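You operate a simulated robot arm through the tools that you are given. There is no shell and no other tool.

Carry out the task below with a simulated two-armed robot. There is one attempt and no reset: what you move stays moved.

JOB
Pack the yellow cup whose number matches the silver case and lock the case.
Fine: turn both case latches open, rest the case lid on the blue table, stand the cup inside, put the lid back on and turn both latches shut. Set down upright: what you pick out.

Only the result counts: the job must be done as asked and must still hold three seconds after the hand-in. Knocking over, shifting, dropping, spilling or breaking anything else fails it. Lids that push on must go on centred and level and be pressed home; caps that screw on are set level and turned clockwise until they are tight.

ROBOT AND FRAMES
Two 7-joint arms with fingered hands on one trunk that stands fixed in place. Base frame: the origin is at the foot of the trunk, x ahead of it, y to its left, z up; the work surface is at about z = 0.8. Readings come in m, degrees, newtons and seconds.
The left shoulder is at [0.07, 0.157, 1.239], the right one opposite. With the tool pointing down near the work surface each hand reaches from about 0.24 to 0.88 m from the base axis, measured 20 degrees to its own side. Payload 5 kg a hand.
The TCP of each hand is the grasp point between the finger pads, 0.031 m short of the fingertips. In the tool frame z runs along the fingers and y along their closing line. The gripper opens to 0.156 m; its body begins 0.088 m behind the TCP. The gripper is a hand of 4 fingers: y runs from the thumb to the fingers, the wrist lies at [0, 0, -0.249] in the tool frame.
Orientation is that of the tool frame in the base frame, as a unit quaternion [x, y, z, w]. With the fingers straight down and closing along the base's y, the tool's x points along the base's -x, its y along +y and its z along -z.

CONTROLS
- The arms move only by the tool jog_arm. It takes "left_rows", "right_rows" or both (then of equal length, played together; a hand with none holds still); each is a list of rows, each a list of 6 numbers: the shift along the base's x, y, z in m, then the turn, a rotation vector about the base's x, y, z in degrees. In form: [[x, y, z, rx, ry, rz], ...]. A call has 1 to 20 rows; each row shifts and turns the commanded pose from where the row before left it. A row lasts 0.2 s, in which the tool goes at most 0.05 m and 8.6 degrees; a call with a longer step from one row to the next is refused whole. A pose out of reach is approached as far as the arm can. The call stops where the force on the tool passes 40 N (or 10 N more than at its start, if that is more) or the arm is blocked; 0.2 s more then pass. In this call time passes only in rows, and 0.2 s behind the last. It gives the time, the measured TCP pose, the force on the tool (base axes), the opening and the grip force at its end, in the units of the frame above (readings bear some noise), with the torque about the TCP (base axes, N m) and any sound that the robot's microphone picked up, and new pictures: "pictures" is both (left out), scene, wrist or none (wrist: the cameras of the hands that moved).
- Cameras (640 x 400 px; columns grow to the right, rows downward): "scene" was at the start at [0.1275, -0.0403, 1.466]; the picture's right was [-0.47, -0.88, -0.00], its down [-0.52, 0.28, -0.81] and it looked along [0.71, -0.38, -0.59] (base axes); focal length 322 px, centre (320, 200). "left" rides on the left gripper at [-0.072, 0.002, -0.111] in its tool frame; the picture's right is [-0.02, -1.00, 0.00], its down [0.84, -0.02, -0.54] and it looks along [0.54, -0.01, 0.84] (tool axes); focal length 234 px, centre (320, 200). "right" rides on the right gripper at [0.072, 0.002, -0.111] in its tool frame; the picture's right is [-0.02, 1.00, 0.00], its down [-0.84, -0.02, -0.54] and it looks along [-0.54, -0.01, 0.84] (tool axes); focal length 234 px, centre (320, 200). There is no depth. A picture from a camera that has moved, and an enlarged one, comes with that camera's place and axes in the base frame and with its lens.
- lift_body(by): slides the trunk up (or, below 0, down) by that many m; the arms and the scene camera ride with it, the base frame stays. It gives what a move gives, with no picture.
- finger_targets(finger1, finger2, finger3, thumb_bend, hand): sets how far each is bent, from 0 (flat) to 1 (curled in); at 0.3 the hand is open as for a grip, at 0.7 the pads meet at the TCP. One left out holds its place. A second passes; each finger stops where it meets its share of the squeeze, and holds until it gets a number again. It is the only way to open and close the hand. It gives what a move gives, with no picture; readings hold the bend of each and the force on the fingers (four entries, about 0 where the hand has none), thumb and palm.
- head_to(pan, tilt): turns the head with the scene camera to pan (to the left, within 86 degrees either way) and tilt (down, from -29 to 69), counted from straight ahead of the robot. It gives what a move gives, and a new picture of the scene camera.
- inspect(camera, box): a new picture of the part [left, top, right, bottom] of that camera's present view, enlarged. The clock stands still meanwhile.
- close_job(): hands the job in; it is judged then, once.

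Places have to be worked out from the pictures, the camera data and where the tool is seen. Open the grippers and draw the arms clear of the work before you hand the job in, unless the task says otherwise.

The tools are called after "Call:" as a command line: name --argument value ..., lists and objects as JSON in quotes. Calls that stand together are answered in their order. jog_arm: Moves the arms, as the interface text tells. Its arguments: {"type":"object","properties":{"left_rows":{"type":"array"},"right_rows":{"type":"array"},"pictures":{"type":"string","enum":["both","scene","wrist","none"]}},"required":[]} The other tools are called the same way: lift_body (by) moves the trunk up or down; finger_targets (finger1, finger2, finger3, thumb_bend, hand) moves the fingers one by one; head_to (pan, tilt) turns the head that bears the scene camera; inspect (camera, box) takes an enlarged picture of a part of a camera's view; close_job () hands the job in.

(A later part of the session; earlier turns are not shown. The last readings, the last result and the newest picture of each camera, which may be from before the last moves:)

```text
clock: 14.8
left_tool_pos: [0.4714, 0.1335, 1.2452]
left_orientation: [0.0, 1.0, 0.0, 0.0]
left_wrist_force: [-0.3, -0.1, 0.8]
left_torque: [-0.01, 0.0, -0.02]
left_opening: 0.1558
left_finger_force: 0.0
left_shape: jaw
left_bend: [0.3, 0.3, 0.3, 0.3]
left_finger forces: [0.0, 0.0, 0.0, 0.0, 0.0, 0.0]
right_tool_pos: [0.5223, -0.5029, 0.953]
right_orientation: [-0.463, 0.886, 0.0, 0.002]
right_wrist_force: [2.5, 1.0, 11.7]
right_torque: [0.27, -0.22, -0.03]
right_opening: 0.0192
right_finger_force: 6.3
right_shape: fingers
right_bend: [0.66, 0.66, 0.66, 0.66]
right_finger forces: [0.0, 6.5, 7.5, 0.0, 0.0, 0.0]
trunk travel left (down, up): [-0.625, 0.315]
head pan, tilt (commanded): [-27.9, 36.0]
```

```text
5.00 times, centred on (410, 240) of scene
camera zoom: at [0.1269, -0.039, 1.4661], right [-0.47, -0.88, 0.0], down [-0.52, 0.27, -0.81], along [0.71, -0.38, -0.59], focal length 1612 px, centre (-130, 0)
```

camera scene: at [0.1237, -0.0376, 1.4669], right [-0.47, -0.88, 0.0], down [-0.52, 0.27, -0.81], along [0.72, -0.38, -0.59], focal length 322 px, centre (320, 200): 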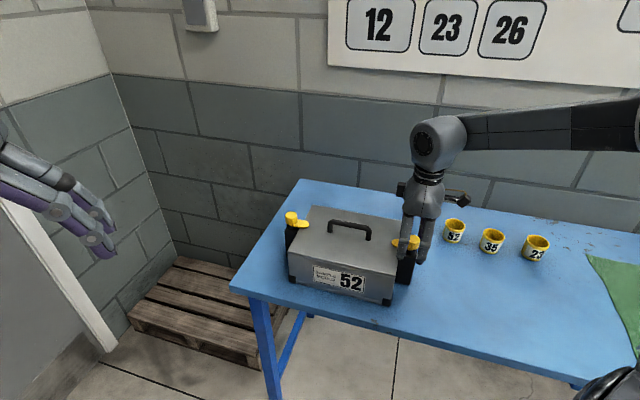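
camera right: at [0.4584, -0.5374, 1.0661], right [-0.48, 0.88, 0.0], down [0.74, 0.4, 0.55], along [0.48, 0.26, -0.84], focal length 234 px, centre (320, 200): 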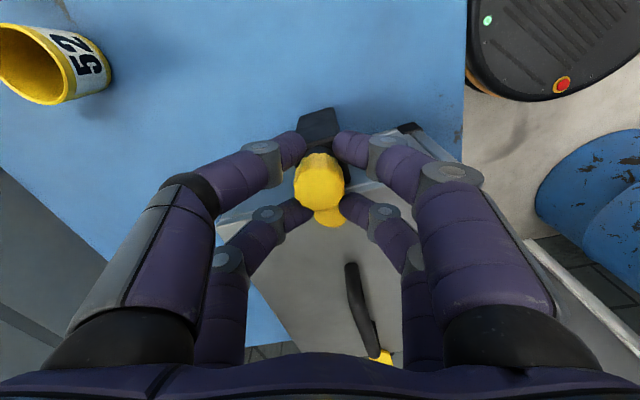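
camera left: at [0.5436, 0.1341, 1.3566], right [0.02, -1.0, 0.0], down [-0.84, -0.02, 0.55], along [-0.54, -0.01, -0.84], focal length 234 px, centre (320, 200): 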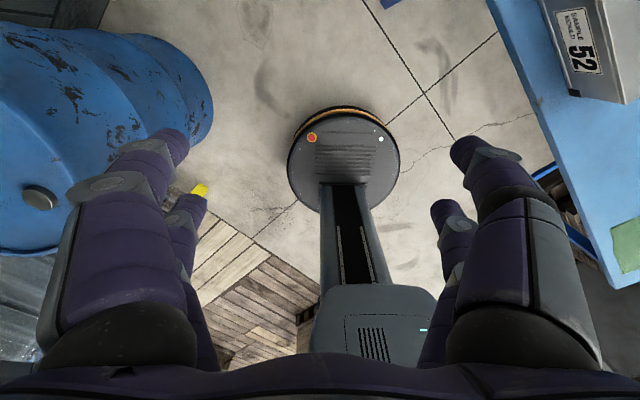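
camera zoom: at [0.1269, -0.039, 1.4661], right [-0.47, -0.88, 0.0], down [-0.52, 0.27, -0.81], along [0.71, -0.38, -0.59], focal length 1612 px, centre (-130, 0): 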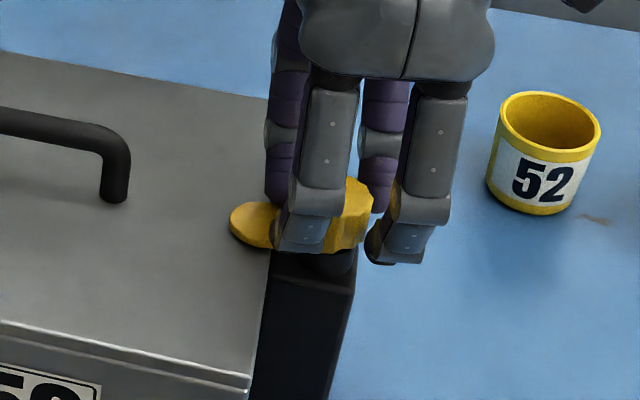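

The tab has moved a few degrees anticlockwise with the hand. I keep turning that way.

Call:
jog_arm --right_rows '[[0, 0, 0, 0, 0, 6], [0, 0, 0, 0, 0, 6], [0, 0, 0, 0, 0, 6]]' --pictures "none"

Call:
inspect --camera "right" --box '[220, 80, 420, 240]'

Call:
inspect --camera "scene" --box '[370, 200, 450, 280]'

```text
clock: 15.6
left_tool_pos: [0.4702, 0.1335, 1.2461]
left_orientation: [0.0, 1.0, 0.0, -0.001]
left_wrist_force: [-0.4, -0.8, -0.4]
left_torque: [-0.01, 0.01, -0.01]
left_opening: 0.1557
left_finger_force: 0.0
left_shape: jaw
left_bend: [0.3, 0.3, 0.3, 0.3]
left_finger forces: [0.1, 0.1, 0.0, 0.0, 0.0, 0.0]
right_tool_pos: [0.5236, -0.5021, 0.9526]
right_orientation: [-0.595, 0.804, -0.001, 0.0]
right_wrist_force: [1.3, 2.8, 13.9]
right_torque: [0.4, -0.19, -0.03]
right_opening: 0.0194
right_finger_force: 8.4
right_shape: fingers
right_bend: [0.66, 0.67, 0.66, 0.66]
right_finger forces: [0.0, 7.9, 9.0, 0.1, 0.1, 0.0]
trunk travel left (down, up): [-0.625, 0.315]
head pan, tilt (commanded): [-27.9, 36.0]
```

```text
2.50 times, centred on (320, 160) of right
camera zoom: at [0.5001, -0.5714, 1.0661], right [-0.95, 0.31, 0.0], down [0.26, 0.8, 0.54], along [0.17, 0.52, -0.84], focal length 585 px, centre (320, 300)
```

zoom: 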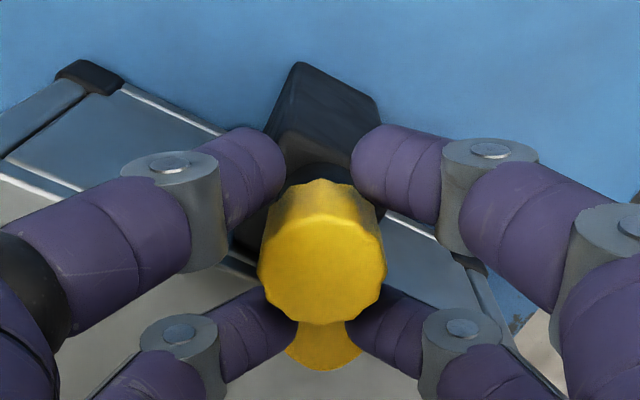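

```text
5.00 times, centred on (410, 240) of scene
camera zoom: at [0.1263, -0.0387, 1.4662], right [-0.47, -0.88, 0.0], down [-0.52, 0.27, -0.81], along [0.72, -0.38, -0.59], focal length 1612 px, centre (-130, 0)
```

zoom: 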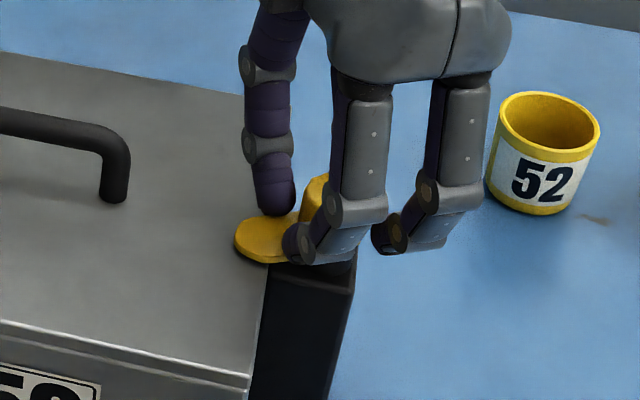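

The latch turns freely anticlockwise with the hand. I continue in steps.

Call:
jog_arm --right_rows '[[0, 0, 0, 0, 0, 7], [0, 0, 0, 0, 0, 7], [0, 0, 0, 0, 0, 7], [0, 0, 0, 0, 0, 7]]' --pictures "none"

Call:
inspect --camera "right" --box '[220, 80, 420, 240]'

Call:
inspect --camera "scene" --box '[370, 200, 450, 280]'

```text
clock: 16.6
left_tool_pos: [0.4707, 0.1338, 1.2457]
left_orientation: [0.0, 1.0, -0.002, -0.001]
left_wrist_force: [0.3, -0.1, 0.9]
left_torque: [0.01, -0.01, 0.02]
left_opening: 0.1555
left_finger_force: 0.0
left_shape: jaw
left_bend: [0.3, 0.3, 0.3, 0.3]
left_finger forces: [0.1, 0.1, 0.0, 0.0, 0.0, 0.0]
right_tool_pos: [0.522, -0.5028, 0.9535]
right_orientation: [0.772, -0.635, 0.001, 0.001]
right_wrist_force: [1.1, 3.5, 11.9]
right_torque: [0.41, -0.05, 0.0]
right_opening: 0.0193
right_finger_force: 7.3
right_shape: fingers
right_bend: [0.66, 0.67, 0.66, 0.66]
right_finger forces: [0.1, 5.3, 9.2, 0.0, 0.2, 0.0]
trunk travel left (down, up): [-0.625, 0.315]
head pan, tilt (commanded): [-27.9, 36.0]
```

```text
2.50 times, centred on (320, 160) of right
camera zoom: at [0.5344, -0.5739, 1.0662], right [-0.99, -0.17, 0.0], down [-0.14, 0.83, 0.54], along [-0.09, 0.54, -0.84], focal length 585 px, centre (320, 300)
```

zoom: 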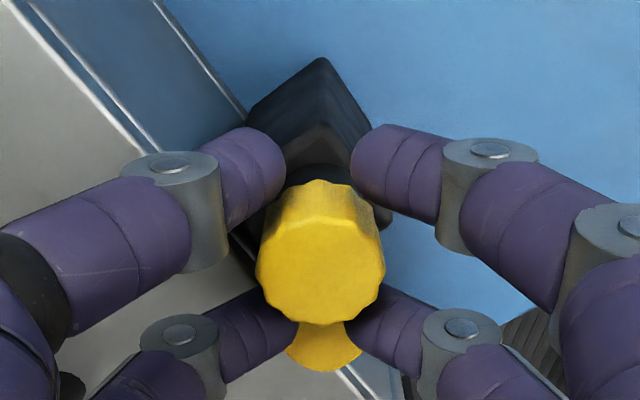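

```text
5.00 times, centred on (410, 240) of scene
camera zoom: at [0.1264, -0.0384, 1.4661], right [-0.47, -0.88, 0.0], down [-0.52, 0.27, -0.81], along [0.72, -0.38, -0.59], focal length 1612 px, centre (-130, 0)
```

zoom: 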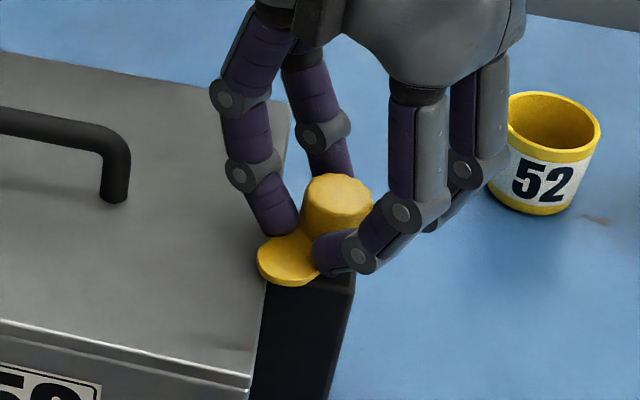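

The tab has turned about 55 degrees and still moves easily; I continue to past 90 degrees.

Call:
jog_arm --right_rows '[[0, 0, 0, 0, 0, 7], [0, 0, 0, 0, 0, 7], [0, 0, 0, 0, 0, 7], [0, 0, 0, 0, 0, 7]]' --pictures "none"

Call:
inspect --camera "right" --box '[220, 80, 420, 240]'

Call:
inspect --camera "scene" --box '[370, 200, 450, 280]'

```text
clock: 17.6
left_tool_pos: [0.47, 0.1334, 1.2472]
left_orientation: [0.0, 1.0, -0.001, 0.001]
left_wrist_force: [-0.4, -0.7, -0.1]
left_torque: [-0.01, 0.01, 0.0]
left_opening: 0.1556
left_finger_force: 0.0
left_shape: jaw
left_bend: [0.3, 0.3, 0.3, 0.3]
left_finger forces: [0.1, 0.0, 0.0, 0.0, 0.1, 0.0]
right_tool_pos: [0.5214, -0.5022, 0.9542]
right_orientation: [0.903, -0.43, 0.0, 0.0]
right_wrist_force: [-0.4, 2.8, 14.8]
right_torque: [0.35, 0.17, 0.03]
right_opening: 0.0194
right_finger_force: 8.3
right_shape: fingers
right_bend: [0.66, 0.67, 0.66, 0.66]
right_finger forces: [0.0, 6.9, 9.9, 0.0, 0.1, 0.0]
trunk travel left (down, up): [-0.625, 0.315]
head pan, tilt (commanded): [-27.9, 36.0]
```

```text
2.50 times, centred on (320, 160) of right
camera zoom: at [0.5662, -0.5598, 1.0663], right [-0.79, -0.61, 0.0], down [-0.51, 0.66, 0.54], along [-0.33, 0.43, -0.84], focal length 585 px, centre (320, 300)
```

zoom: 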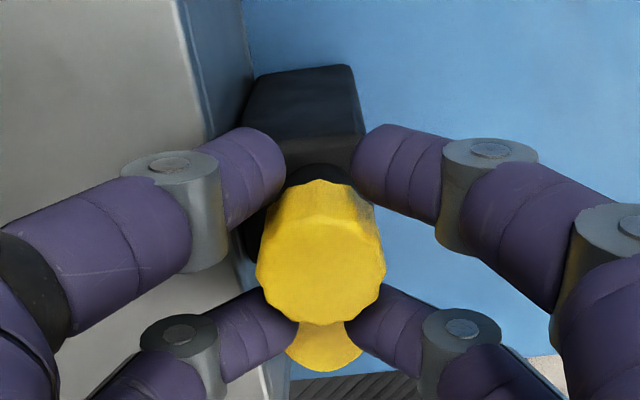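

```text
5.00 times, centred on (410, 240) of scene
camera zoom: at [0.126, -0.0384, 1.4662], right [-0.47, -0.88, 0.0], down [-0.52, 0.27, -0.81], along [0.72, -0.38, -0.59], focal length 1612 px, centre (-130, 0)
```

zoom: 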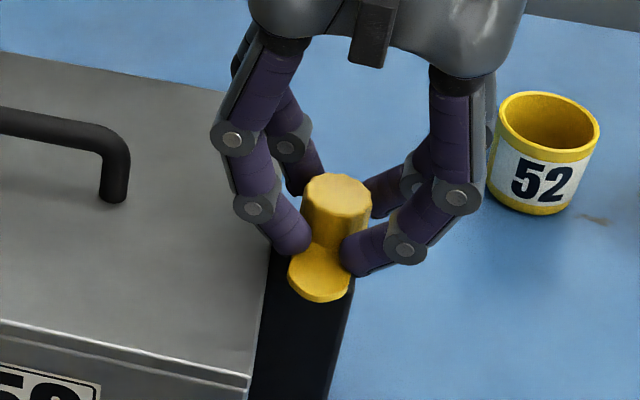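

Call:
jog_arm --right_rows '[[0, 0, 0, 0, 0, 6], [0, 0, 0, 0, 0, 6], [0, 0, 0, 0, 0, 5]]' --pictures "none"

Call:
inspect --camera "right" --box '[220, 80, 420, 240]'

Call:
inspect --camera "scene" --box '[370, 200, 450, 280]'

```text
clock: 18.4
left_tool_pos: [0.4712, 0.1336, 1.2458]
left_orientation: [0.0, 1.0, -0.001, 0.001]
left_wrist_force: [-0.3, 0.6, 0.3]
left_torque: [0.0, 0.03, 0.0]
left_opening: 0.1561
left_finger_force: 0.0
left_shape: jaw
left_bend: [0.3, 0.3, 0.3, 0.3]
left_finger forces: [0.0, 0.0, 0.1, 0.0, 0.1, 0.0]
right_tool_pos: [0.5243, -0.5021, 0.9532]
right_orientation: [0.957, -0.291, 0.002, 0.001]
right_wrist_force: [8.9, 0.5, 18.6]
right_torque: [0.44, -0.03, -0.35]
right_opening: 0.019
right_finger_force: 12.8
right_shape: fingers
right_bend: [0.66, 0.67, 0.64, 0.66]
right_finger forces: [0.1, 4.4, 21.0, 0.1, 0.0, 0.0]
trunk travel left (down, up): [-0.625, 0.315]
head pan, tilt (commanded): [-27.9, 36.0]
```

```text
2.50 times, centred on (320, 160) of right
camera zoom: at [0.5831, -0.5439, 1.0666], right [-0.58, -0.82, 0.0], down [-0.69, 0.49, 0.54], along [-0.44, 0.31, -0.84], focal length 585 px, centre (320, 300)
```

zoom: 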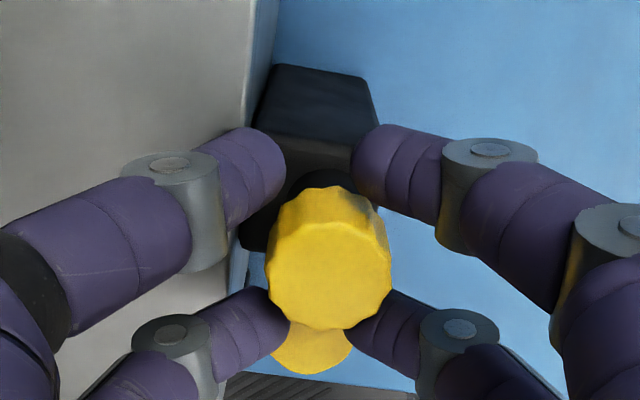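

```text
5.00 times, centred on (410, 240) of scene
camera zoom: at [0.1273, -0.0382, 1.4661], right [-0.47, -0.88, 0.0], down [-0.52, 0.27, -0.81], along [0.71, -0.38, -0.59], focal length 1612 px, centre (-130, 0)
```

zoom: 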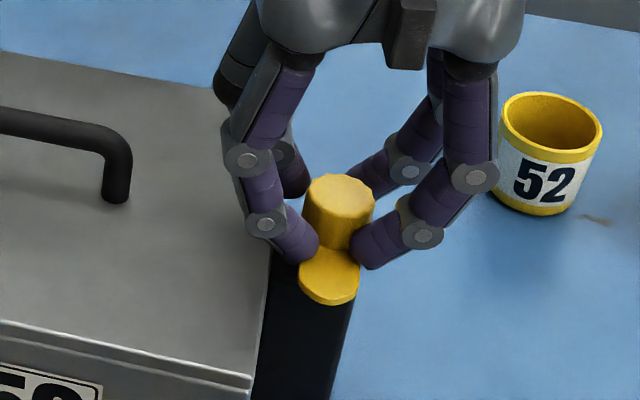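

The latch hit its stop at about 90 degrees open. I ease the turn back, open the fingers slightly and lift off.

Call:
jog_arm --right_rows '[[0, 0, 0, 0, 0, -4], [0, 0, 0.001, 0, 0, -4]]' --pictures "none"

Call:
finger_targets --hand "right" --finger1 0.6 --finger2 0.6 --finger3 0.6 --thumb_bend 0.6

Call:
jog_arm --right_rows '[[0, 0, 0.01, 0, 0, 0], [0, 0, 0.02, 0, 0, 0], [0, 0, 0.03, 0, 0, 0], [0, 0, 0.03, 0, 0, 0]]' --pictures "both"

```text
clock: 19.0
left_tool_pos: [0.4708, 0.1325, 1.2462]
left_orientation: [0.0, 1.0, -0.001, 0.0]
left_wrist_force: [-0.8, 0.1, 0.1]
left_torque: [-0.04, -0.02, 0.02]
left_opening: 0.156
left_finger_force: 0.2
left_shape: jaw
left_bend: [0.3, 0.3, 0.3, 0.3]
left_finger forces: [0.0, 0.0, 0.0, 0.1, 0.0, 0.1]
right_tool_pos: [0.5221, -0.5012, 0.9532]
right_orientation: [0.934, -0.358, 0.0, 0.001]
right_wrist_force: [1.0, 2.6, 13.3]
right_torque: [0.34, 0.12, -0.03]
right_opening: 0.0193
right_finger_force: 7.3
right_shape: fingers
right_bend: [0.66, 0.67, 0.65, 0.66]
right_finger forces: [0.1, 4.1, 10.9, 0.0, 0.0, 0.1]
trunk travel left (down, up): [-0.625, 0.315]
head pan, tilt (commanded): [-27.9, 36.0]
```

```text
clock: 20.0
left_tool_pos: [0.4719, 0.132, 1.2454]
left_orientation: [0.0, 1.0, 0.0, 0.0]
left_wrist_force: [0.4, -0.1, 0.1]
left_torque: [-0.03, -0.01, -0.02]
left_opening: 0.1562
left_finger_force: 0.1
left_shape: jaw
left_bend: [0.3, 0.3, 0.3, 0.3]
left_finger forces: [0.1, 0.0, 0.0, 0.0, 0.0, 0.1]
right_tool_pos: [0.5237, -0.5039, 0.9525]
right_orientation: [0.934, -0.358, 0.0, 0.0]
right_wrist_force: [-0.4, 0.2, 0.3]
right_torque: [0.0, -0.01, -0.01]
right_opening: 0.0412
right_finger_force: 0.0
right_shape: fingers
right_bend: [0.6, 0.6, 0.6, 0.6]
right_finger forces: [0.0, 0.0, 0.0, 0.0, 0.0, 0.0]
trunk travel left (down, up): [-0.625, 0.315]
head pan, tilt (commanded): [-27.9, 36.0]
```

```text
clock: 21.0
left_tool_pos: [0.4713, 0.1321, 1.246]
left_orientation: [-0.001, 1.0, 0.0, -0.001]
left_wrist_force: [0.1, -0.4, 0.0]
left_torque: [-0.03, -0.04, -0.02]
left_opening: 0.1561
left_finger_force: 0.2
left_shape: jaw
left_bend: [0.3, 0.3, 0.3, 0.3]
left_finger forces: [0.0, 0.0, 0.1, 0.0, 0.1, 0.0]
right_tool_pos: [0.5221, -0.504, 1.0433]
right_orientation: [0.934, -0.358, 0.001, 0.0]
right_wrist_force: [-0.4, 0.0, -1.2]
right_torque: [0.0, -0.01, 0.02]
right_opening: 0.0409
right_finger_force: 0.1
right_shape: fingers
right_bend: [0.6, 0.6, 0.6, 0.6]
right_finger forces: [0.0, 0.1, 0.1, 0.1, 0.1, 0.1]
trunk travel left (down, up): [-0.625, 0.315]
head pan, tilt (commanded): [-27.9, 36.0]
camera scene: at [0.1271, -0.0394, 1.466], right [-0.47, -0.88, 0.0], down [-0.52, 0.28, -0.81], along [0.71, -0.38, -0.59], focal length 322 px, centre (320, 200)
camera right: at [0.5746, -0.5535, 1.1558], right [-0.69, -0.73, 0.0], down [-0.61, 0.58, 0.54], along [-0.4, 0.37, -0.84], focal length 234 px, centre (320, 200)
```

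scene: 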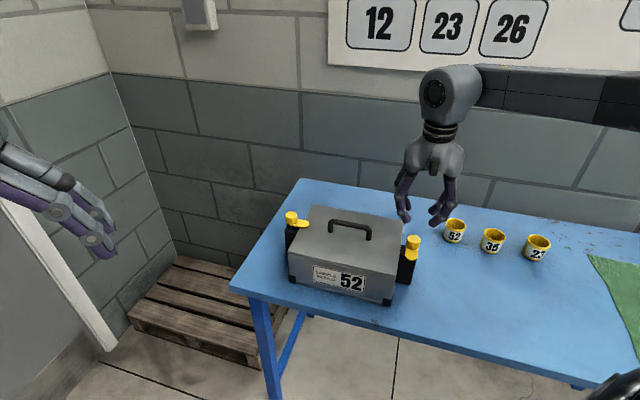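
right: 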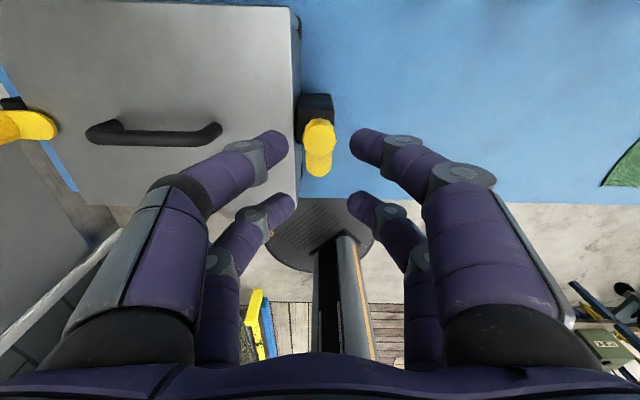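

The near latch is open, its tab now points to the front and the case has not moved. I carry the hand over to the far knob, turning back to 45 degrees.

Call:
jog_arm --right_rows '[[0.0183, 0.0187, 0.002, 0, 0, -7.75], [0.0183, 0.0187, 0.002, 0, 0, -7.75], [0.0183, 0.0187, 0, 0, 0, -7.75], [0.0183, 0.0187, 0, 0, 0, -7.75], [0.0183, 0.0187, 0, 0, 0, -7.75], [0.0183, 0.0187, 0, 0, 0, -7.75], [0.0183, 0.0187, 0, 0, 0, -7.75], [0.0183, 0.0187, 0, 0, 0, -7.75], [0.0183, 0.0187, 0, 0, 0, -7.75], [0.0183, 0.0187, 0, 0, 0, -7.75], [0.0183, 0.0187, 0, 0, 0, -7.75], [0.0183, 0.0187, 0, 0, 0, -7.75]]' --pictures "both"

Call:
inspect --camera "right" --box '[240, 90, 400, 220]'

```text
clock: 23.6
left_tool_pos: [0.4731, 0.1324, 1.2449]
left_orientation: [0.0, 1.0, -0.001, -0.001]
left_wrist_force: [-0.4, -0.5, -0.8]
left_torque: [0.01, 0.02, -0.03]
left_opening: 0.1559
left_finger_force: 0.1
left_shape: jaw
left_bend: [0.3, 0.3, 0.3, 0.3]
left_finger forces: [0.0, 0.0, 0.0, 0.1, 0.1, 0.0]
right_tool_pos: [0.7439, -0.2801, 1.0473]
right_orientation: [-0.381, 0.925, 0.0, 0.0]
right_wrist_force: [-0.7, -0.1, 0.6]
right_torque: [-0.03, -0.01, 0.01]
right_opening: 0.041
right_finger_force: 0.1
right_shape: fingers
right_bend: [0.6, 0.6, 0.6, 0.6]
right_finger forces: [0.1, 0.0, 0.1, 0.1, 0.0, 0.1]
trunk travel left (down, up): [-0.625, 0.315]
head pan, tilt (commanded): [-27.9, 36.0]
camera scene: at [0.129, -0.0394, 1.4658], right [-0.47, -0.88, 0.0], down [-0.52, 0.28, -0.81], along [0.71, -0.38, -0.59], focal length 322 px, centre (320, 200)
camera right: at [0.6913, -0.3295, 1.1597], right [-0.69, 0.73, 0.0], down [0.61, 0.58, 0.54], along [0.39, 0.37, -0.84], focal length 234 px, centre (320, 200)
```

scene: 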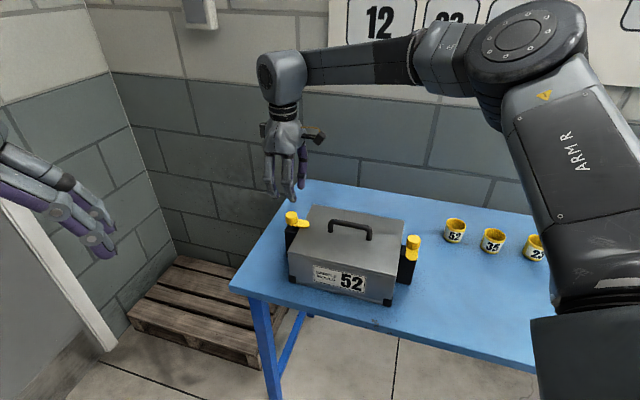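
right: 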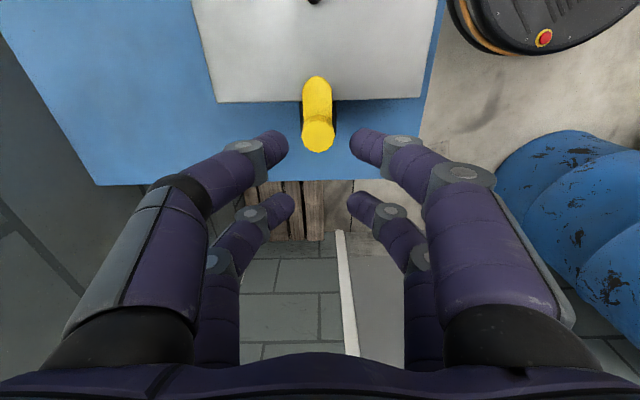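

```text
3.08 times, centred on (320, 155) of right
camera zoom: at [0.6913, -0.3295, 1.1597], right [-0.69, 0.73, 0.0], down [0.61, 0.58, 0.54], along [0.39, 0.37, -0.84], focal length 720 px, centre (320, 338)
```

zoom: 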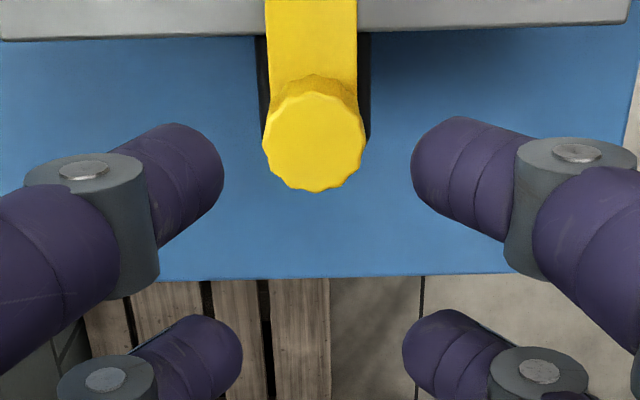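

Far knob measured at about (0.742, -0.2826). I correct by (-0.002, -0.0025), open slightly and go down in steps.

Call:
finger_targets --hand "right" --finger1 0.56 --finger2 0.56 --finger3 0.56 --thumb_bend 0.56

Call:
jog_arm --right_rows '[[-0.001, -0.0015, -0.02, 0, 0, 0], [-0.001, -0.001, -0.02, 0, 0, 0], [0, 0, -0.017, 0, 0, 0]]' --pictures "wrist"

Call:
inspect --camera "right" --box '[220, 80, 420, 240]'

```text
clock: 24.6
left_tool_pos: [0.4728, 0.1321, 1.2451]
left_orientation: [-0.001, 1.0, -0.001, 0.0]
left_wrist_force: [0.2, 0.2, 0.5]
left_torque: [0.01, 0.03, -0.01]
left_opening: 0.1559
left_finger_force: 0.2
left_shape: jaw
left_bend: [0.3, 0.3, 0.3, 0.3]
left_finger forces: [0.1, 0.0, 0.0, 0.1, 0.0, 0.1]
right_tool_pos: [0.7427, -0.2804, 1.0469]
right_orientation: [-0.382, 0.924, 0.001, 0.0]
right_wrist_force: [-0.3, -0.4, -0.4]
right_torque: [0.0, -0.04, 0.01]
right_opening: 0.0565
right_finger_force: 0.0
right_shape: fingers
right_bend: [0.56, 0.56, 0.56, 0.56]
right_finger forces: [0.0, 0.1, 0.0, 0.0, 0.0, 0.0]
trunk travel left (down, up): [-0.625, 0.315]
head pan, tilt (commanded): [-27.9, 36.0]
```

```text
clock: 25.4
left_tool_pos: [0.4722, 0.1323, 1.2455]
left_orientation: [0.0, 1.0, 0.0, 0.0]
left_wrist_force: [-0.5, -0.1, -0.8]
left_torque: [0.04, -0.03, -0.02]
left_opening: 0.1557
left_finger_force: 0.0
left_shape: jaw
left_bend: [0.3, 0.3, 0.3, 0.3]
left_finger forces: [0.0, 0.1, 0.0, 0.0, 0.1, 0.0]
right_tool_pos: [0.7408, -0.2808, 0.989]
right_orientation: [-0.383, 0.924, 0.001, 0.0]
right_wrist_force: [-0.8, 0.1, -0.3]
right_torque: [0.02, 0.0, 0.0]
right_opening: 0.0566
right_finger_force: 0.0
right_shape: fingers
right_bend: [0.56, 0.56, 0.56, 0.56]
right_finger forces: [0.0, 0.0, 0.1, 0.1, 0.0, 0.0]
trunk travel left (down, up): [-0.625, 0.315]
head pan, tilt (commanded): [-27.9, 36.0]
camera right: at [0.6892, -0.332, 1.1028], right [-0.69, 0.72, 0.0], down [0.61, 0.58, 0.54], along [0.39, 0.38, -0.84], focal length 234 px, centre (320, 200)
```

right: 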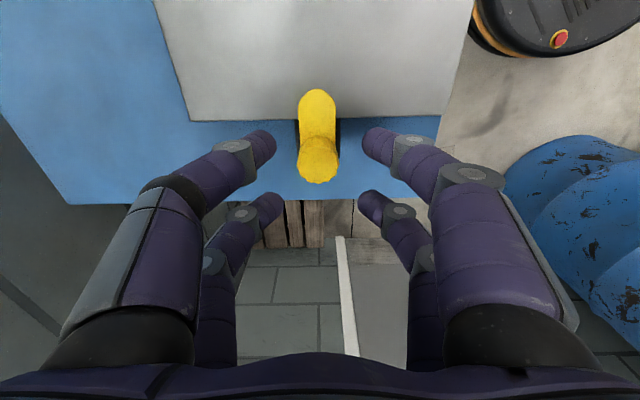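

```text
2.50 times, centred on (320, 160) of right
camera zoom: at [0.6892, -0.332, 1.1028], right [-0.69, 0.72, 0.0], down [0.61, 0.58, 0.54], along [0.39, 0.38, -0.84], focal length 585 px, centre (320, 300)
```

zoom: 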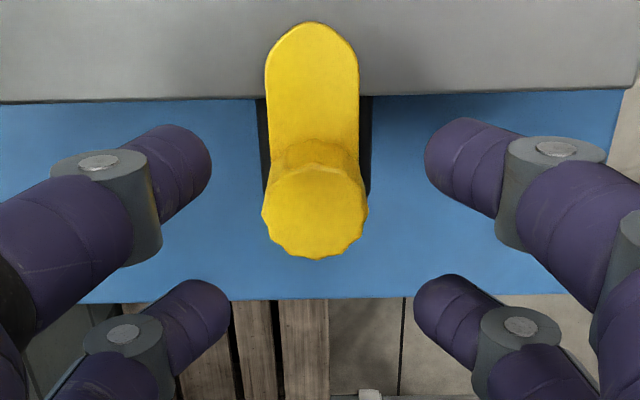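

Call:
jog_arm --right_rows '[[0.0008, -0.0008, -0.012, 0, 0, 0], [0, 0, -0.012, 0, 0, 0], [0, 0, -0.006, 0, 0, 0], [0, 0, -0.003, 0, 0, 0], [0, 0, -0.002, 0, 0, 0]]' --pictures "wrist"

Call:
inspect --camera "right" --box '[220, 80, 420, 240]'

Call:
inspect --camera "scene" --box '[260, 180, 340, 260]'

```text
clock: 26.6
left_tool_pos: [0.4711, 0.1317, 1.2454]
left_orientation: [0.0, 1.0, -0.001, 0.0]
left_wrist_force: [-0.5, -0.7, 0.3]
left_torque: [0.0, -0.02, 0.0]
left_opening: 0.156
left_finger_force: 0.1
left_shape: jaw
left_bend: [0.3, 0.3, 0.3, 0.3]
left_finger forces: [0.1, 0.0, 0.0, 0.0, 0.0, 0.0]
right_tool_pos: [0.7424, -0.2816, 0.9541]
right_orientation: [-0.382, 0.924, 0.0, 0.0]
right_wrist_force: [0.5, 0.8, 0.0]
right_torque: [0.02, 0.01, -0.02]
right_opening: 0.0565
right_finger_force: 0.0
right_shape: fingers
right_bend: [0.56, 0.56, 0.56, 0.56]
right_finger forces: [0.1, 0.0, 0.1, 0.0, 0.1, 0.0]
trunk travel left (down, up): [-0.625, 0.315]
head pan, tilt (commanded): [-27.9, 36.0]
camera right: at [0.6897, -0.3329, 1.0679], right [-0.69, 0.72, 0.0], down [0.61, 0.58, 0.54], along [0.39, 0.38, -0.84], focal length 234 px, centre (320, 200)
```

right: 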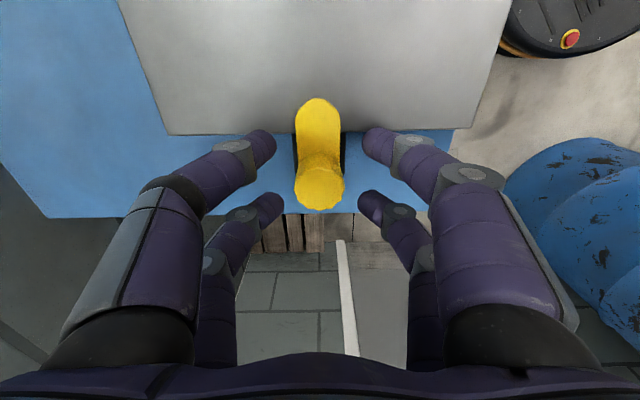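

```text
2.50 times, centred on (320, 160) of right
camera zoom: at [0.6897, -0.3329, 1.0679], right [-0.69, 0.72, 0.0], down [0.61, 0.58, 0.54], along [0.39, 0.38, -0.84], focal length 585 px, centre (320, 300)
```

zoom: 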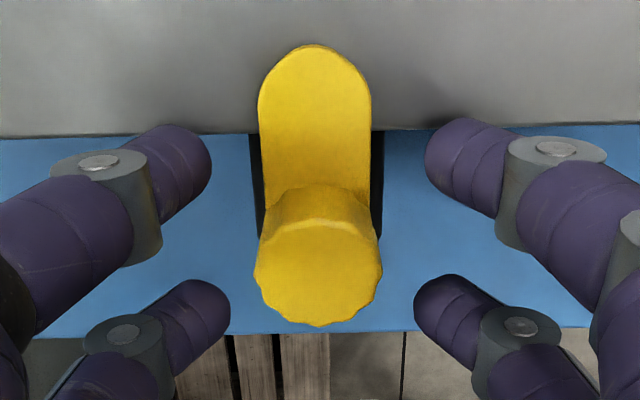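

```text
5.00 times, centred on (300, 220) of scene
camera zoom: at [0.1276, -0.04, 1.4659], right [-0.47, -0.88, 0.0], down [-0.52, 0.28, -0.81], along [0.71, -0.38, -0.59], focal length 1612 px, centre (420, 100)
```

zoom: 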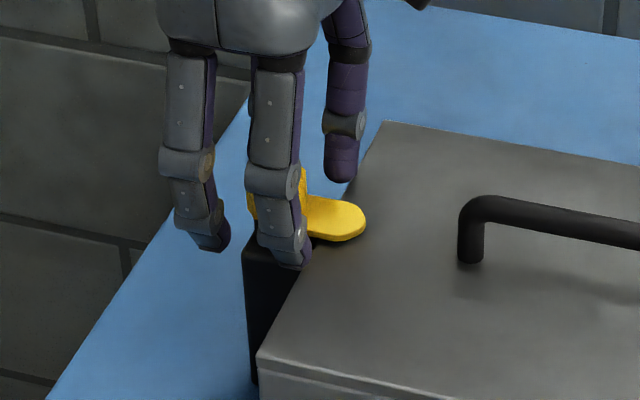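

No contact yet at z 0.954; I go 3 mm lower and close, this time with thumb and finger1 on the tab.

Call:
jog_arm --right_rows '[[0, 0, -0.002, 0, 0, 0], [0, 0, -0.0015, 0, 0, 0]]' --pictures "none"

Call:
finger_targets --hand "right" --finger1 0.68 --finger2 0.66 --finger3 0.66 --thumb_bend 0.68

Call:
inspect --camera "right" --box '[220, 80, 420, 240]'

```text
clock: 27.2
left_tool_pos: [0.4723, 0.1327, 1.2461]
left_orientation: [0.0, 1.0, 0.001, 0.0]
left_wrist_force: [-0.7, 1.0, -0.2]
left_torque: [0.0, -0.01, 0.0]
left_opening: 0.1558
left_finger_force: 0.1
left_shape: jaw
left_bend: [0.3, 0.3, 0.3, 0.3]
left_finger forces: [0.0, 0.0, 0.1, 0.0, 0.1, 0.0]
right_tool_pos: [0.7418, -0.2827, 0.9531]
right_orientation: [-0.383, 0.924, -0.001, 0.001]
right_wrist_force: [0.0, 0.4, 6.6]
right_torque: [-0.01, 0.25, 0.0]
right_opening: 0.0563
right_finger_force: 3.1
right_shape: fingers
right_bend: [0.56, 0.56, 0.56, 0.56]
right_finger forces: [4.9, 0.1, 0.0, 0.1, 0.9, 0.0]
trunk travel left (down, up): [-0.625, 0.315]
head pan, tilt (commanded): [-27.9, 36.0]
```

```text
clock: 28.2
left_tool_pos: [0.4718, 0.1318, 1.2455]
left_orientation: [0.001, 1.0, 0.001, -0.001]
left_wrist_force: [-0.2, 0.4, -0.8]
left_torque: [0.01, 0.02, 0.0]
left_opening: 0.1558
left_finger_force: 0.1
left_shape: jaw
left_bend: [0.3, 0.3, 0.3, 0.3]
left_finger forces: [0.0, 0.0, 0.0, 0.0, 0.1, 0.0]
right_tool_pos: [0.7416, -0.283, 0.9515]
right_orientation: [-0.383, 0.924, -0.001, 0.0]
right_wrist_force: [0.3, -1.3, 3.4]
right_torque: [-0.15, -0.01, 0.07]
right_opening: 0.0236
right_finger_force: 3.9
right_shape: fingers
right_bend: [0.65, 0.66, 0.66, 0.66]
right_finger forces: [2.7, 0.0, 0.0, 0.0, 4.9, 0.0]
trunk travel left (down, up): [-0.625, 0.315]
head pan, tilt (commanded): [-27.9, 36.0]
```

```text
2.50 times, centred on (320, 160) of right
camera zoom: at [0.6897, -0.3331, 1.0645], right [-0.69, 0.72, 0.0], down [0.61, 0.58, 0.55], along [0.39, 0.38, -0.84], focal length 585 px, centre (320, 300)
```

zoom: 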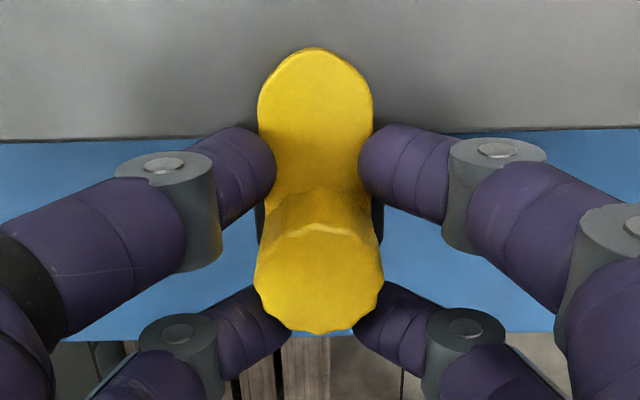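

Thumb and finger1 hold the tab's sides. I turn a little anticlockwise and compare.

Call:
jog_arm --right_rows '[[0, 0, 0, 0, 0, 6], [0, 0, 0, 0, 0, 6], [0, 0, 0, 0, 0, 6]]' --pictures "none"

Call:
inspect --camera "right" --box '[220, 80, 420, 240]'

Call:
inspect --camera "scene" --box '[260, 180, 340, 260]'

```text
clock: 29.0
left_tool_pos: [0.4713, 0.1325, 1.2449]
left_orientation: [0.0, 1.0, 0.0, 0.0]
left_wrist_force: [-0.4, 1.0, 0.1]
left_torque: [0.0, 0.0, 0.0]
left_opening: 0.1558
left_finger_force: 0.1
left_shape: jaw
left_bend: [0.3, 0.3, 0.3, 0.3]
left_finger forces: [0.0, 0.1, 0.1, 0.0, 0.0, 0.0]
right_tool_pos: [0.7403, -0.2826, 0.9528]
right_orientation: [-0.523, 0.853, 0.0, 0.0]
right_wrist_force: [0.7, -0.6, 4.2]
right_torque: [-0.09, 0.02, -0.05]
right_opening: 0.0226
right_finger_force: 4.5
right_shape: fingers
right_bend: [0.65, 0.66, 0.66, 0.67]
right_finger forces: [3.5, 0.0, 0.0, 0.0, 4.6, 0.0]
trunk travel left (down, up): [-0.625, 0.315]
head pan, tilt (commanded): [-27.9, 36.0]
```

```text
2.50 times, centred on (320, 160) of right
camera zoom: at [0.7069, -0.3463, 1.0648], right [-0.88, 0.47, 0.0], down [0.4, 0.74, 0.55], along [0.26, 0.48, -0.84], focal length 585 px, centre (320, 300)
```

zoom: 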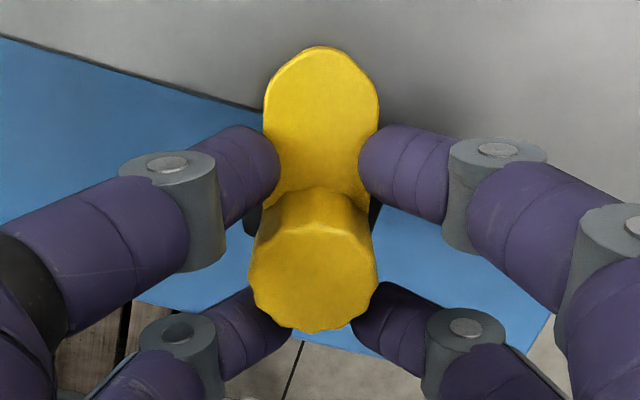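

```text
5.00 times, centred on (300, 220) of scene
camera zoom: at [0.1271, -0.0398, 1.466], right [-0.47, -0.88, 0.0], down [-0.52, 0.28, -0.81], along [0.71, -0.38, -0.59], focal length 1612 px, centre (420, 100)
```

zoom: 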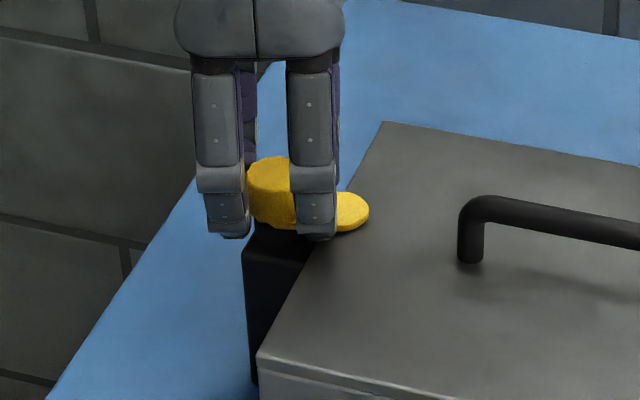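

It follows anticlockwise with almost no torque. I continue to the stop.

Call:
jog_arm --right_rows '[[0, 0, 0, 0, 0, 7], [0, 0, 0, 0, 0, 7], [0, 0, 0, 0, 0, 7], [0, 0, 0, 0, 0, 7], [0, 0, 0, 0, 0, 7], [0, 0, 0, 0, 0, 7]]' --pictures "none"

Call:
inspect --camera "right" --box '[220, 80, 420, 240]'

Call:
inspect --camera "scene" --box '[260, 180, 340, 260]'

```text
clock: 30.4
left_tool_pos: [0.4718, 0.1313, 1.2451]
left_orientation: [0.0, 1.0, 0.0, 0.001]
left_wrist_force: [0.0, -0.3, -0.6]
left_torque: [-0.01, -0.02, 0.0]
left_opening: 0.156
left_finger_force: 0.0
left_shape: jaw
left_bend: [0.3, 0.3, 0.3, 0.3]
left_finger forces: [0.0, 0.0, 0.0, 0.1, 0.1, 0.1]
right_tool_pos: [0.7407, -0.2819, 0.9517]
right_orientation: [0.794, -0.608, 0.0, 0.0]
right_wrist_force: [1.3, -3.8, 5.4]
right_torque: [-0.24, -0.08, -0.05]
right_opening: 0.0224
right_finger_force: 4.6
right_shape: fingers
right_bend: [0.65, 0.66, 0.66, 0.67]
right_finger forces: [4.2, 0.0, 0.0, 0.0, 5.2, 0.1]
trunk travel left (down, up): [-0.625, 0.315]
head pan, tilt (commanded): [-27.9, 36.0]
```

```text
2.50 times, centred on (320, 160) of right
camera zoom: at [0.7581, -0.3533, 1.0647], right [-0.97, -0.24, 0.0], down [-0.2, 0.81, 0.54], along [-0.13, 0.53, -0.84], focal length 585 px, centre (320, 300)
```

zoom: 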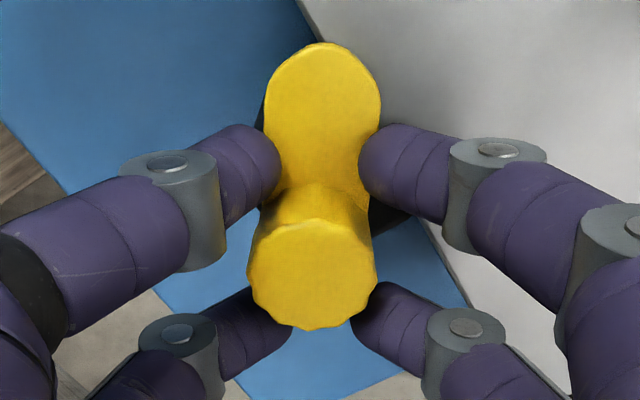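

```text
5.00 times, centred on (300, 220) of scene
camera zoom: at [0.1271, -0.0403, 1.466], right [-0.47, -0.88, 0.0], down [-0.52, 0.28, -0.81], along [0.71, -0.38, -0.59], focal length 1612 px, centre (420, 100)
```

zoom: 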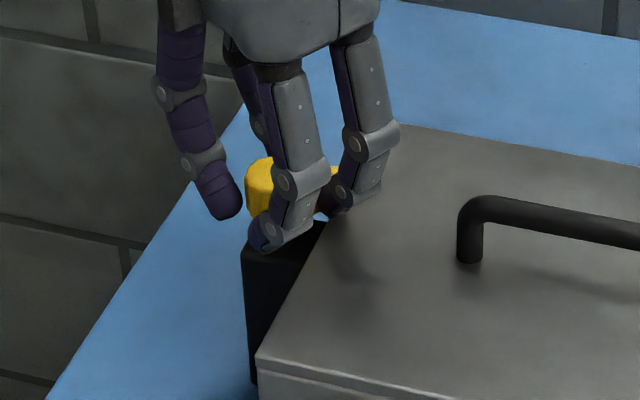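

Still turning freely at about 60 degrees; I go on another 38 degrees toward the stop.

Call:
jog_arm --right_rows '[[0, 0, 0, 0, 0, 7], [0, 0, 0, 0, 0, 7], [0, 0, 0, 0, 0, 7], [0, 0, 0, 0, 0, 6], [0, 0, 0, 0, 0, 6], [0, 0, 0, 0, 0, 6]]' --pictures "none"

Call:
inspect --camera "right" --box '[220, 80, 420, 240]'

Call:
inspect --camera "scene" --box '[260, 180, 340, 260]'

```text
clock: 31.8
left_tool_pos: [0.4713, 0.132, 1.2462]
left_orientation: [0.0, 1.0, -0.001, 0.0]
left_wrist_force: [0.0, -0.3, -0.4]
left_torque: [0.04, -0.03, 0.01]
left_opening: 0.1562
left_finger_force: 0.0
left_shape: jaw
left_bend: [0.3, 0.3, 0.3, 0.3]
left_finger forces: [0.0, 0.1, 0.1, 0.0, 0.0, 0.0]
right_tool_pos: [0.7406, -0.2833, 0.9518]
right_orientation: [0.951, -0.308, 0.0, -0.001]
right_wrist_force: [0.9, -3.9, 4.4]
right_torque: [-0.14, -0.13, -0.05]
right_opening: 0.0216
right_finger_force: 3.7
right_shape: fingers
right_bend: [0.64, 0.66, 0.66, 0.67]
right_finger forces: [4.9, 0.0, 0.1, 0.0, 3.6, 0.0]
trunk travel left (down, up): [-0.625, 0.315]
head pan, tilt (commanded): [-27.9, 36.0]
```

```text
2.50 times, centred on (320, 160) of right
camera zoom: at [0.7983, -0.3273, 1.0649], right [-0.61, -0.8, 0.0], down [-0.67, 0.51, 0.54], along [-0.43, 0.33, -0.84], focal length 585 px, centre (320, 300)
```

zoom: 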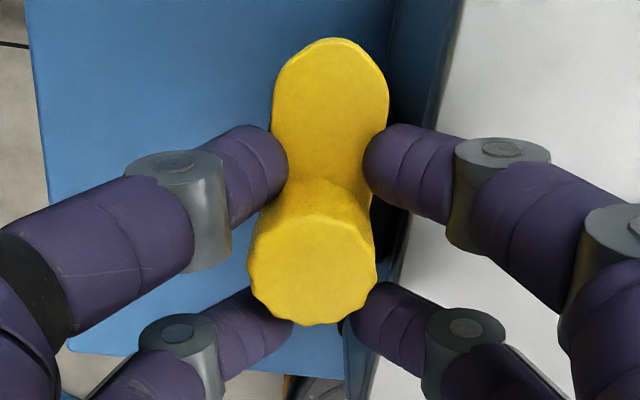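

```text
5.00 times, centred on (300, 220) of scene
camera zoom: at [0.1268, -0.0403, 1.466], right [-0.47, -0.88, 0.0], down [-0.52, 0.28, -0.81], along [0.71, -0.38, -0.59], focal length 1612 px, centre (420, 100)
```

zoom: 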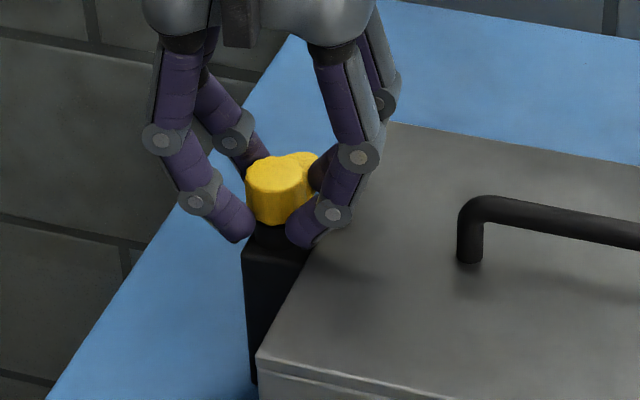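

Call:
jog_arm --right_rows '[[0, 0, 0, 0, 0, 5], [0, 0, 0, 0, 0, 5]]' --pictures "none"

Call:
inspect --camera "right" --box '[220, 80, 420, 240]'

```text
clock: 32.4
left_tool_pos: [0.4698, 0.132, 1.2461]
left_orientation: [-0.001, 1.0, 0.0, 0.001]
left_wrist_force: [-0.9, -0.1, 0.0]
left_torque: [-0.04, -0.01, 0.01]
left_opening: 0.1562
left_finger_force: 0.0
left_shape: jaw
left_bend: [0.3, 0.3, 0.3, 0.3]
left_finger forces: [0.0, 0.1, 0.0, 0.1, 0.1, 0.1]
right_tool_pos: [0.7405, -0.2835, 0.9527]
right_orientation: [0.974, -0.225, 0.0, 0.001]
right_wrist_force: [-5.9, -4.4, 7.8]
right_torque: [-0.28, 0.12, -0.33]
right_opening: 0.0215
right_finger_force: 6.7
right_shape: fingers
right_bend: [0.63, 0.66, 0.66, 0.68]
right_finger forces: [10.5, 0.0, 0.1, 0.0, 3.3, 0.1]
trunk travel left (down, up): [-0.625, 0.315]
head pan, tilt (commanded): [-27.9, 36.0]
```

```text
2.50 times, centred on (320, 160) of right
camera zoom: at [0.8035, -0.3171, 1.0654], right [-0.46, -0.89, 0.0], down [-0.74, 0.39, 0.55], along [-0.48, 0.25, -0.84], focal length 585 px, centre (320, 300)
```

zoom: 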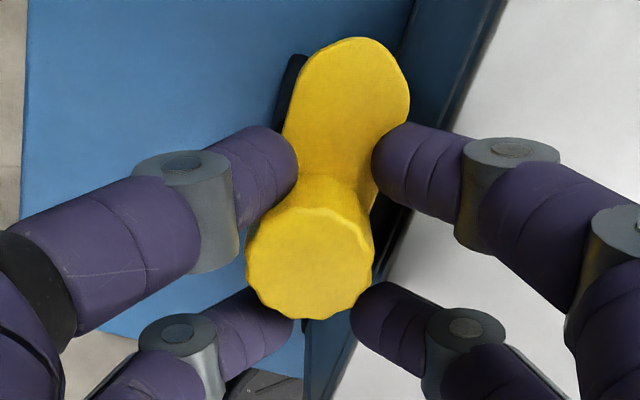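

The far latch has reached its stop, parallel with the case side. I ease back, open the fingers and lift clear.

Call:
jog_arm --right_rows '[[0, 0, 0, 0, 0, -5], [0, 0, 0.0005, 0, 0, -6]]' --pictures "none"

Call:
finger_targets --hand "right" --finger1 0.59 --finger2 0.59 --finger3 0.59 --thumb_bend 0.59

Call:
jog_arm --right_rows '[[0, 0, 0.01, 0, 0, 0], [0, 0, 0.02, 0, 0, 0], [0, 0, 0.03, 0, 0, 0], [0, 0, 0.04, 0, 0, 0]]' --pictures "both"

```text
clock: 33.0
left_tool_pos: [0.4711, 0.1311, 1.2456]
left_orientation: [0.0, 1.0, 0.001, -0.001]
left_wrist_force: [1.1, -0.6, 0.2]
left_torque: [0.0, 0.06, 0.02]
left_opening: 0.1559
left_finger_force: 0.0
left_shape: jaw
left_bend: [0.3, 0.3, 0.3, 0.3]
left_finger forces: [0.0, 0.1, 0.0, 0.0, 0.0, 0.1]
right_tool_pos: [0.7416, -0.2826, 0.9522]
right_orientation: [0.948, -0.317, 0.001, -0.001]
right_wrist_force: [0.0, -3.1, 5.1]
right_torque: [-0.19, -0.09, -0.02]
right_opening: 0.0196
right_finger_force: 3.3
right_shape: fingers
right_bend: [0.64, 0.66, 0.66, 0.68]
right_finger forces: [5.1, 0.0, 0.1, 0.1, 2.0, 0.1]
trunk travel left (down, up): [-0.625, 0.315]
head pan, tilt (commanded): [-27.9, 36.0]
```

```text
clock: 34.0
left_tool_pos: [0.4726, 0.1328, 1.2451]
left_orientation: [0.0, 1.0, 0.0, 0.0]
left_wrist_force: [-0.3, 0.0, 0.3]
left_torque: [0.03, -0.01, -0.01]
left_opening: 0.1557
left_finger_force: 0.1
left_shape: jaw
left_bend: [0.3, 0.3, 0.3, 0.3]
left_finger forces: [0.0, 0.0, 0.0, 0.0, 0.0, 0.0]
right_tool_pos: [0.7414, -0.2826, 0.9518]
right_orientation: [0.948, -0.317, 0.0, 0.0]
right_wrist_force: [-0.5, 0.1, 2.0]
right_torque: [-0.03, 0.02, 0.02]
right_opening: 0.0441
right_finger_force: 0.7
right_shape: fingers
right_bend: [0.6, 0.6, 0.59, 0.59]
right_finger forces: [0.9, 0.8, 0.0, 0.1, 0.0, 0.1]
trunk travel left (down, up): [-0.625, 0.315]
head pan, tilt (commanded): [-27.9, 36.0]
```

```text
clock: 35.0
left_tool_pos: [0.4711, 0.134, 1.2463]
left_orientation: [0.001, 1.0, 0.0, 0.0]
left_wrist_force: [-0.5, 0.3, 0.2]
left_torque: [-0.02, -0.02, -0.01]
left_opening: 0.1558
left_finger_force: 0.0
left_shape: jaw
left_bend: [0.3, 0.3, 0.3, 0.3]
left_finger forces: [0.0, 0.1, 0.1, 0.0, 0.0, 0.0]
right_tool_pos: [0.7409, -0.2811, 1.0497]
right_orientation: [0.948, -0.317, 0.0, 0.0]
right_wrist_force: [0.2, 0.2, -0.6]
right_torque: [-0.02, -0.03, 0.01]
right_opening: 0.0448
right_finger_force: 0.1
right_shape: fingers
right_bend: [0.59, 0.59, 0.59, 0.59]
right_finger forces: [0.2, 0.0, 0.0, 0.0, 0.0, 0.1]
trunk travel left (down, up): [-0.625, 0.315]
head pan, tilt (commanded): [-27.9, 36.0]
camera scene: at [0.1265, -0.0395, 1.466], right [-0.47, -0.88, 0.0], down [-0.52, 0.28, -0.81], along [0.72, -0.38, -0.59], focal length 322 px, centre (320, 200)
camera right: at [0.7969, -0.3262, 1.163], right [-0.62, -0.78, 0.0], down [-0.66, 0.52, 0.54], along [-0.43, 0.34, -0.84], focal length 234 px, centre (320, 200)
```

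scene: 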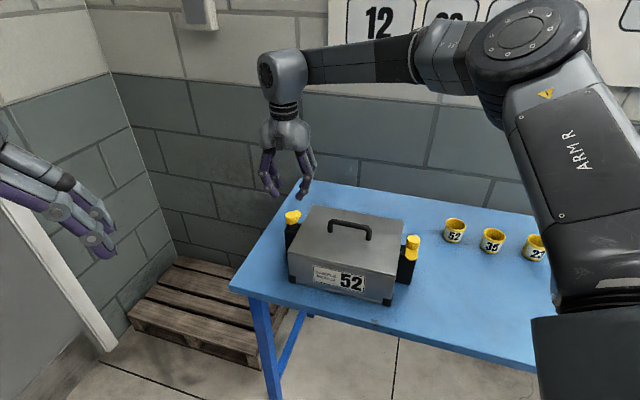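
right: 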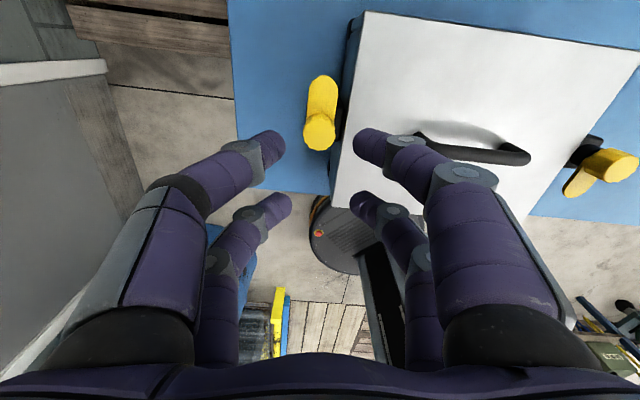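

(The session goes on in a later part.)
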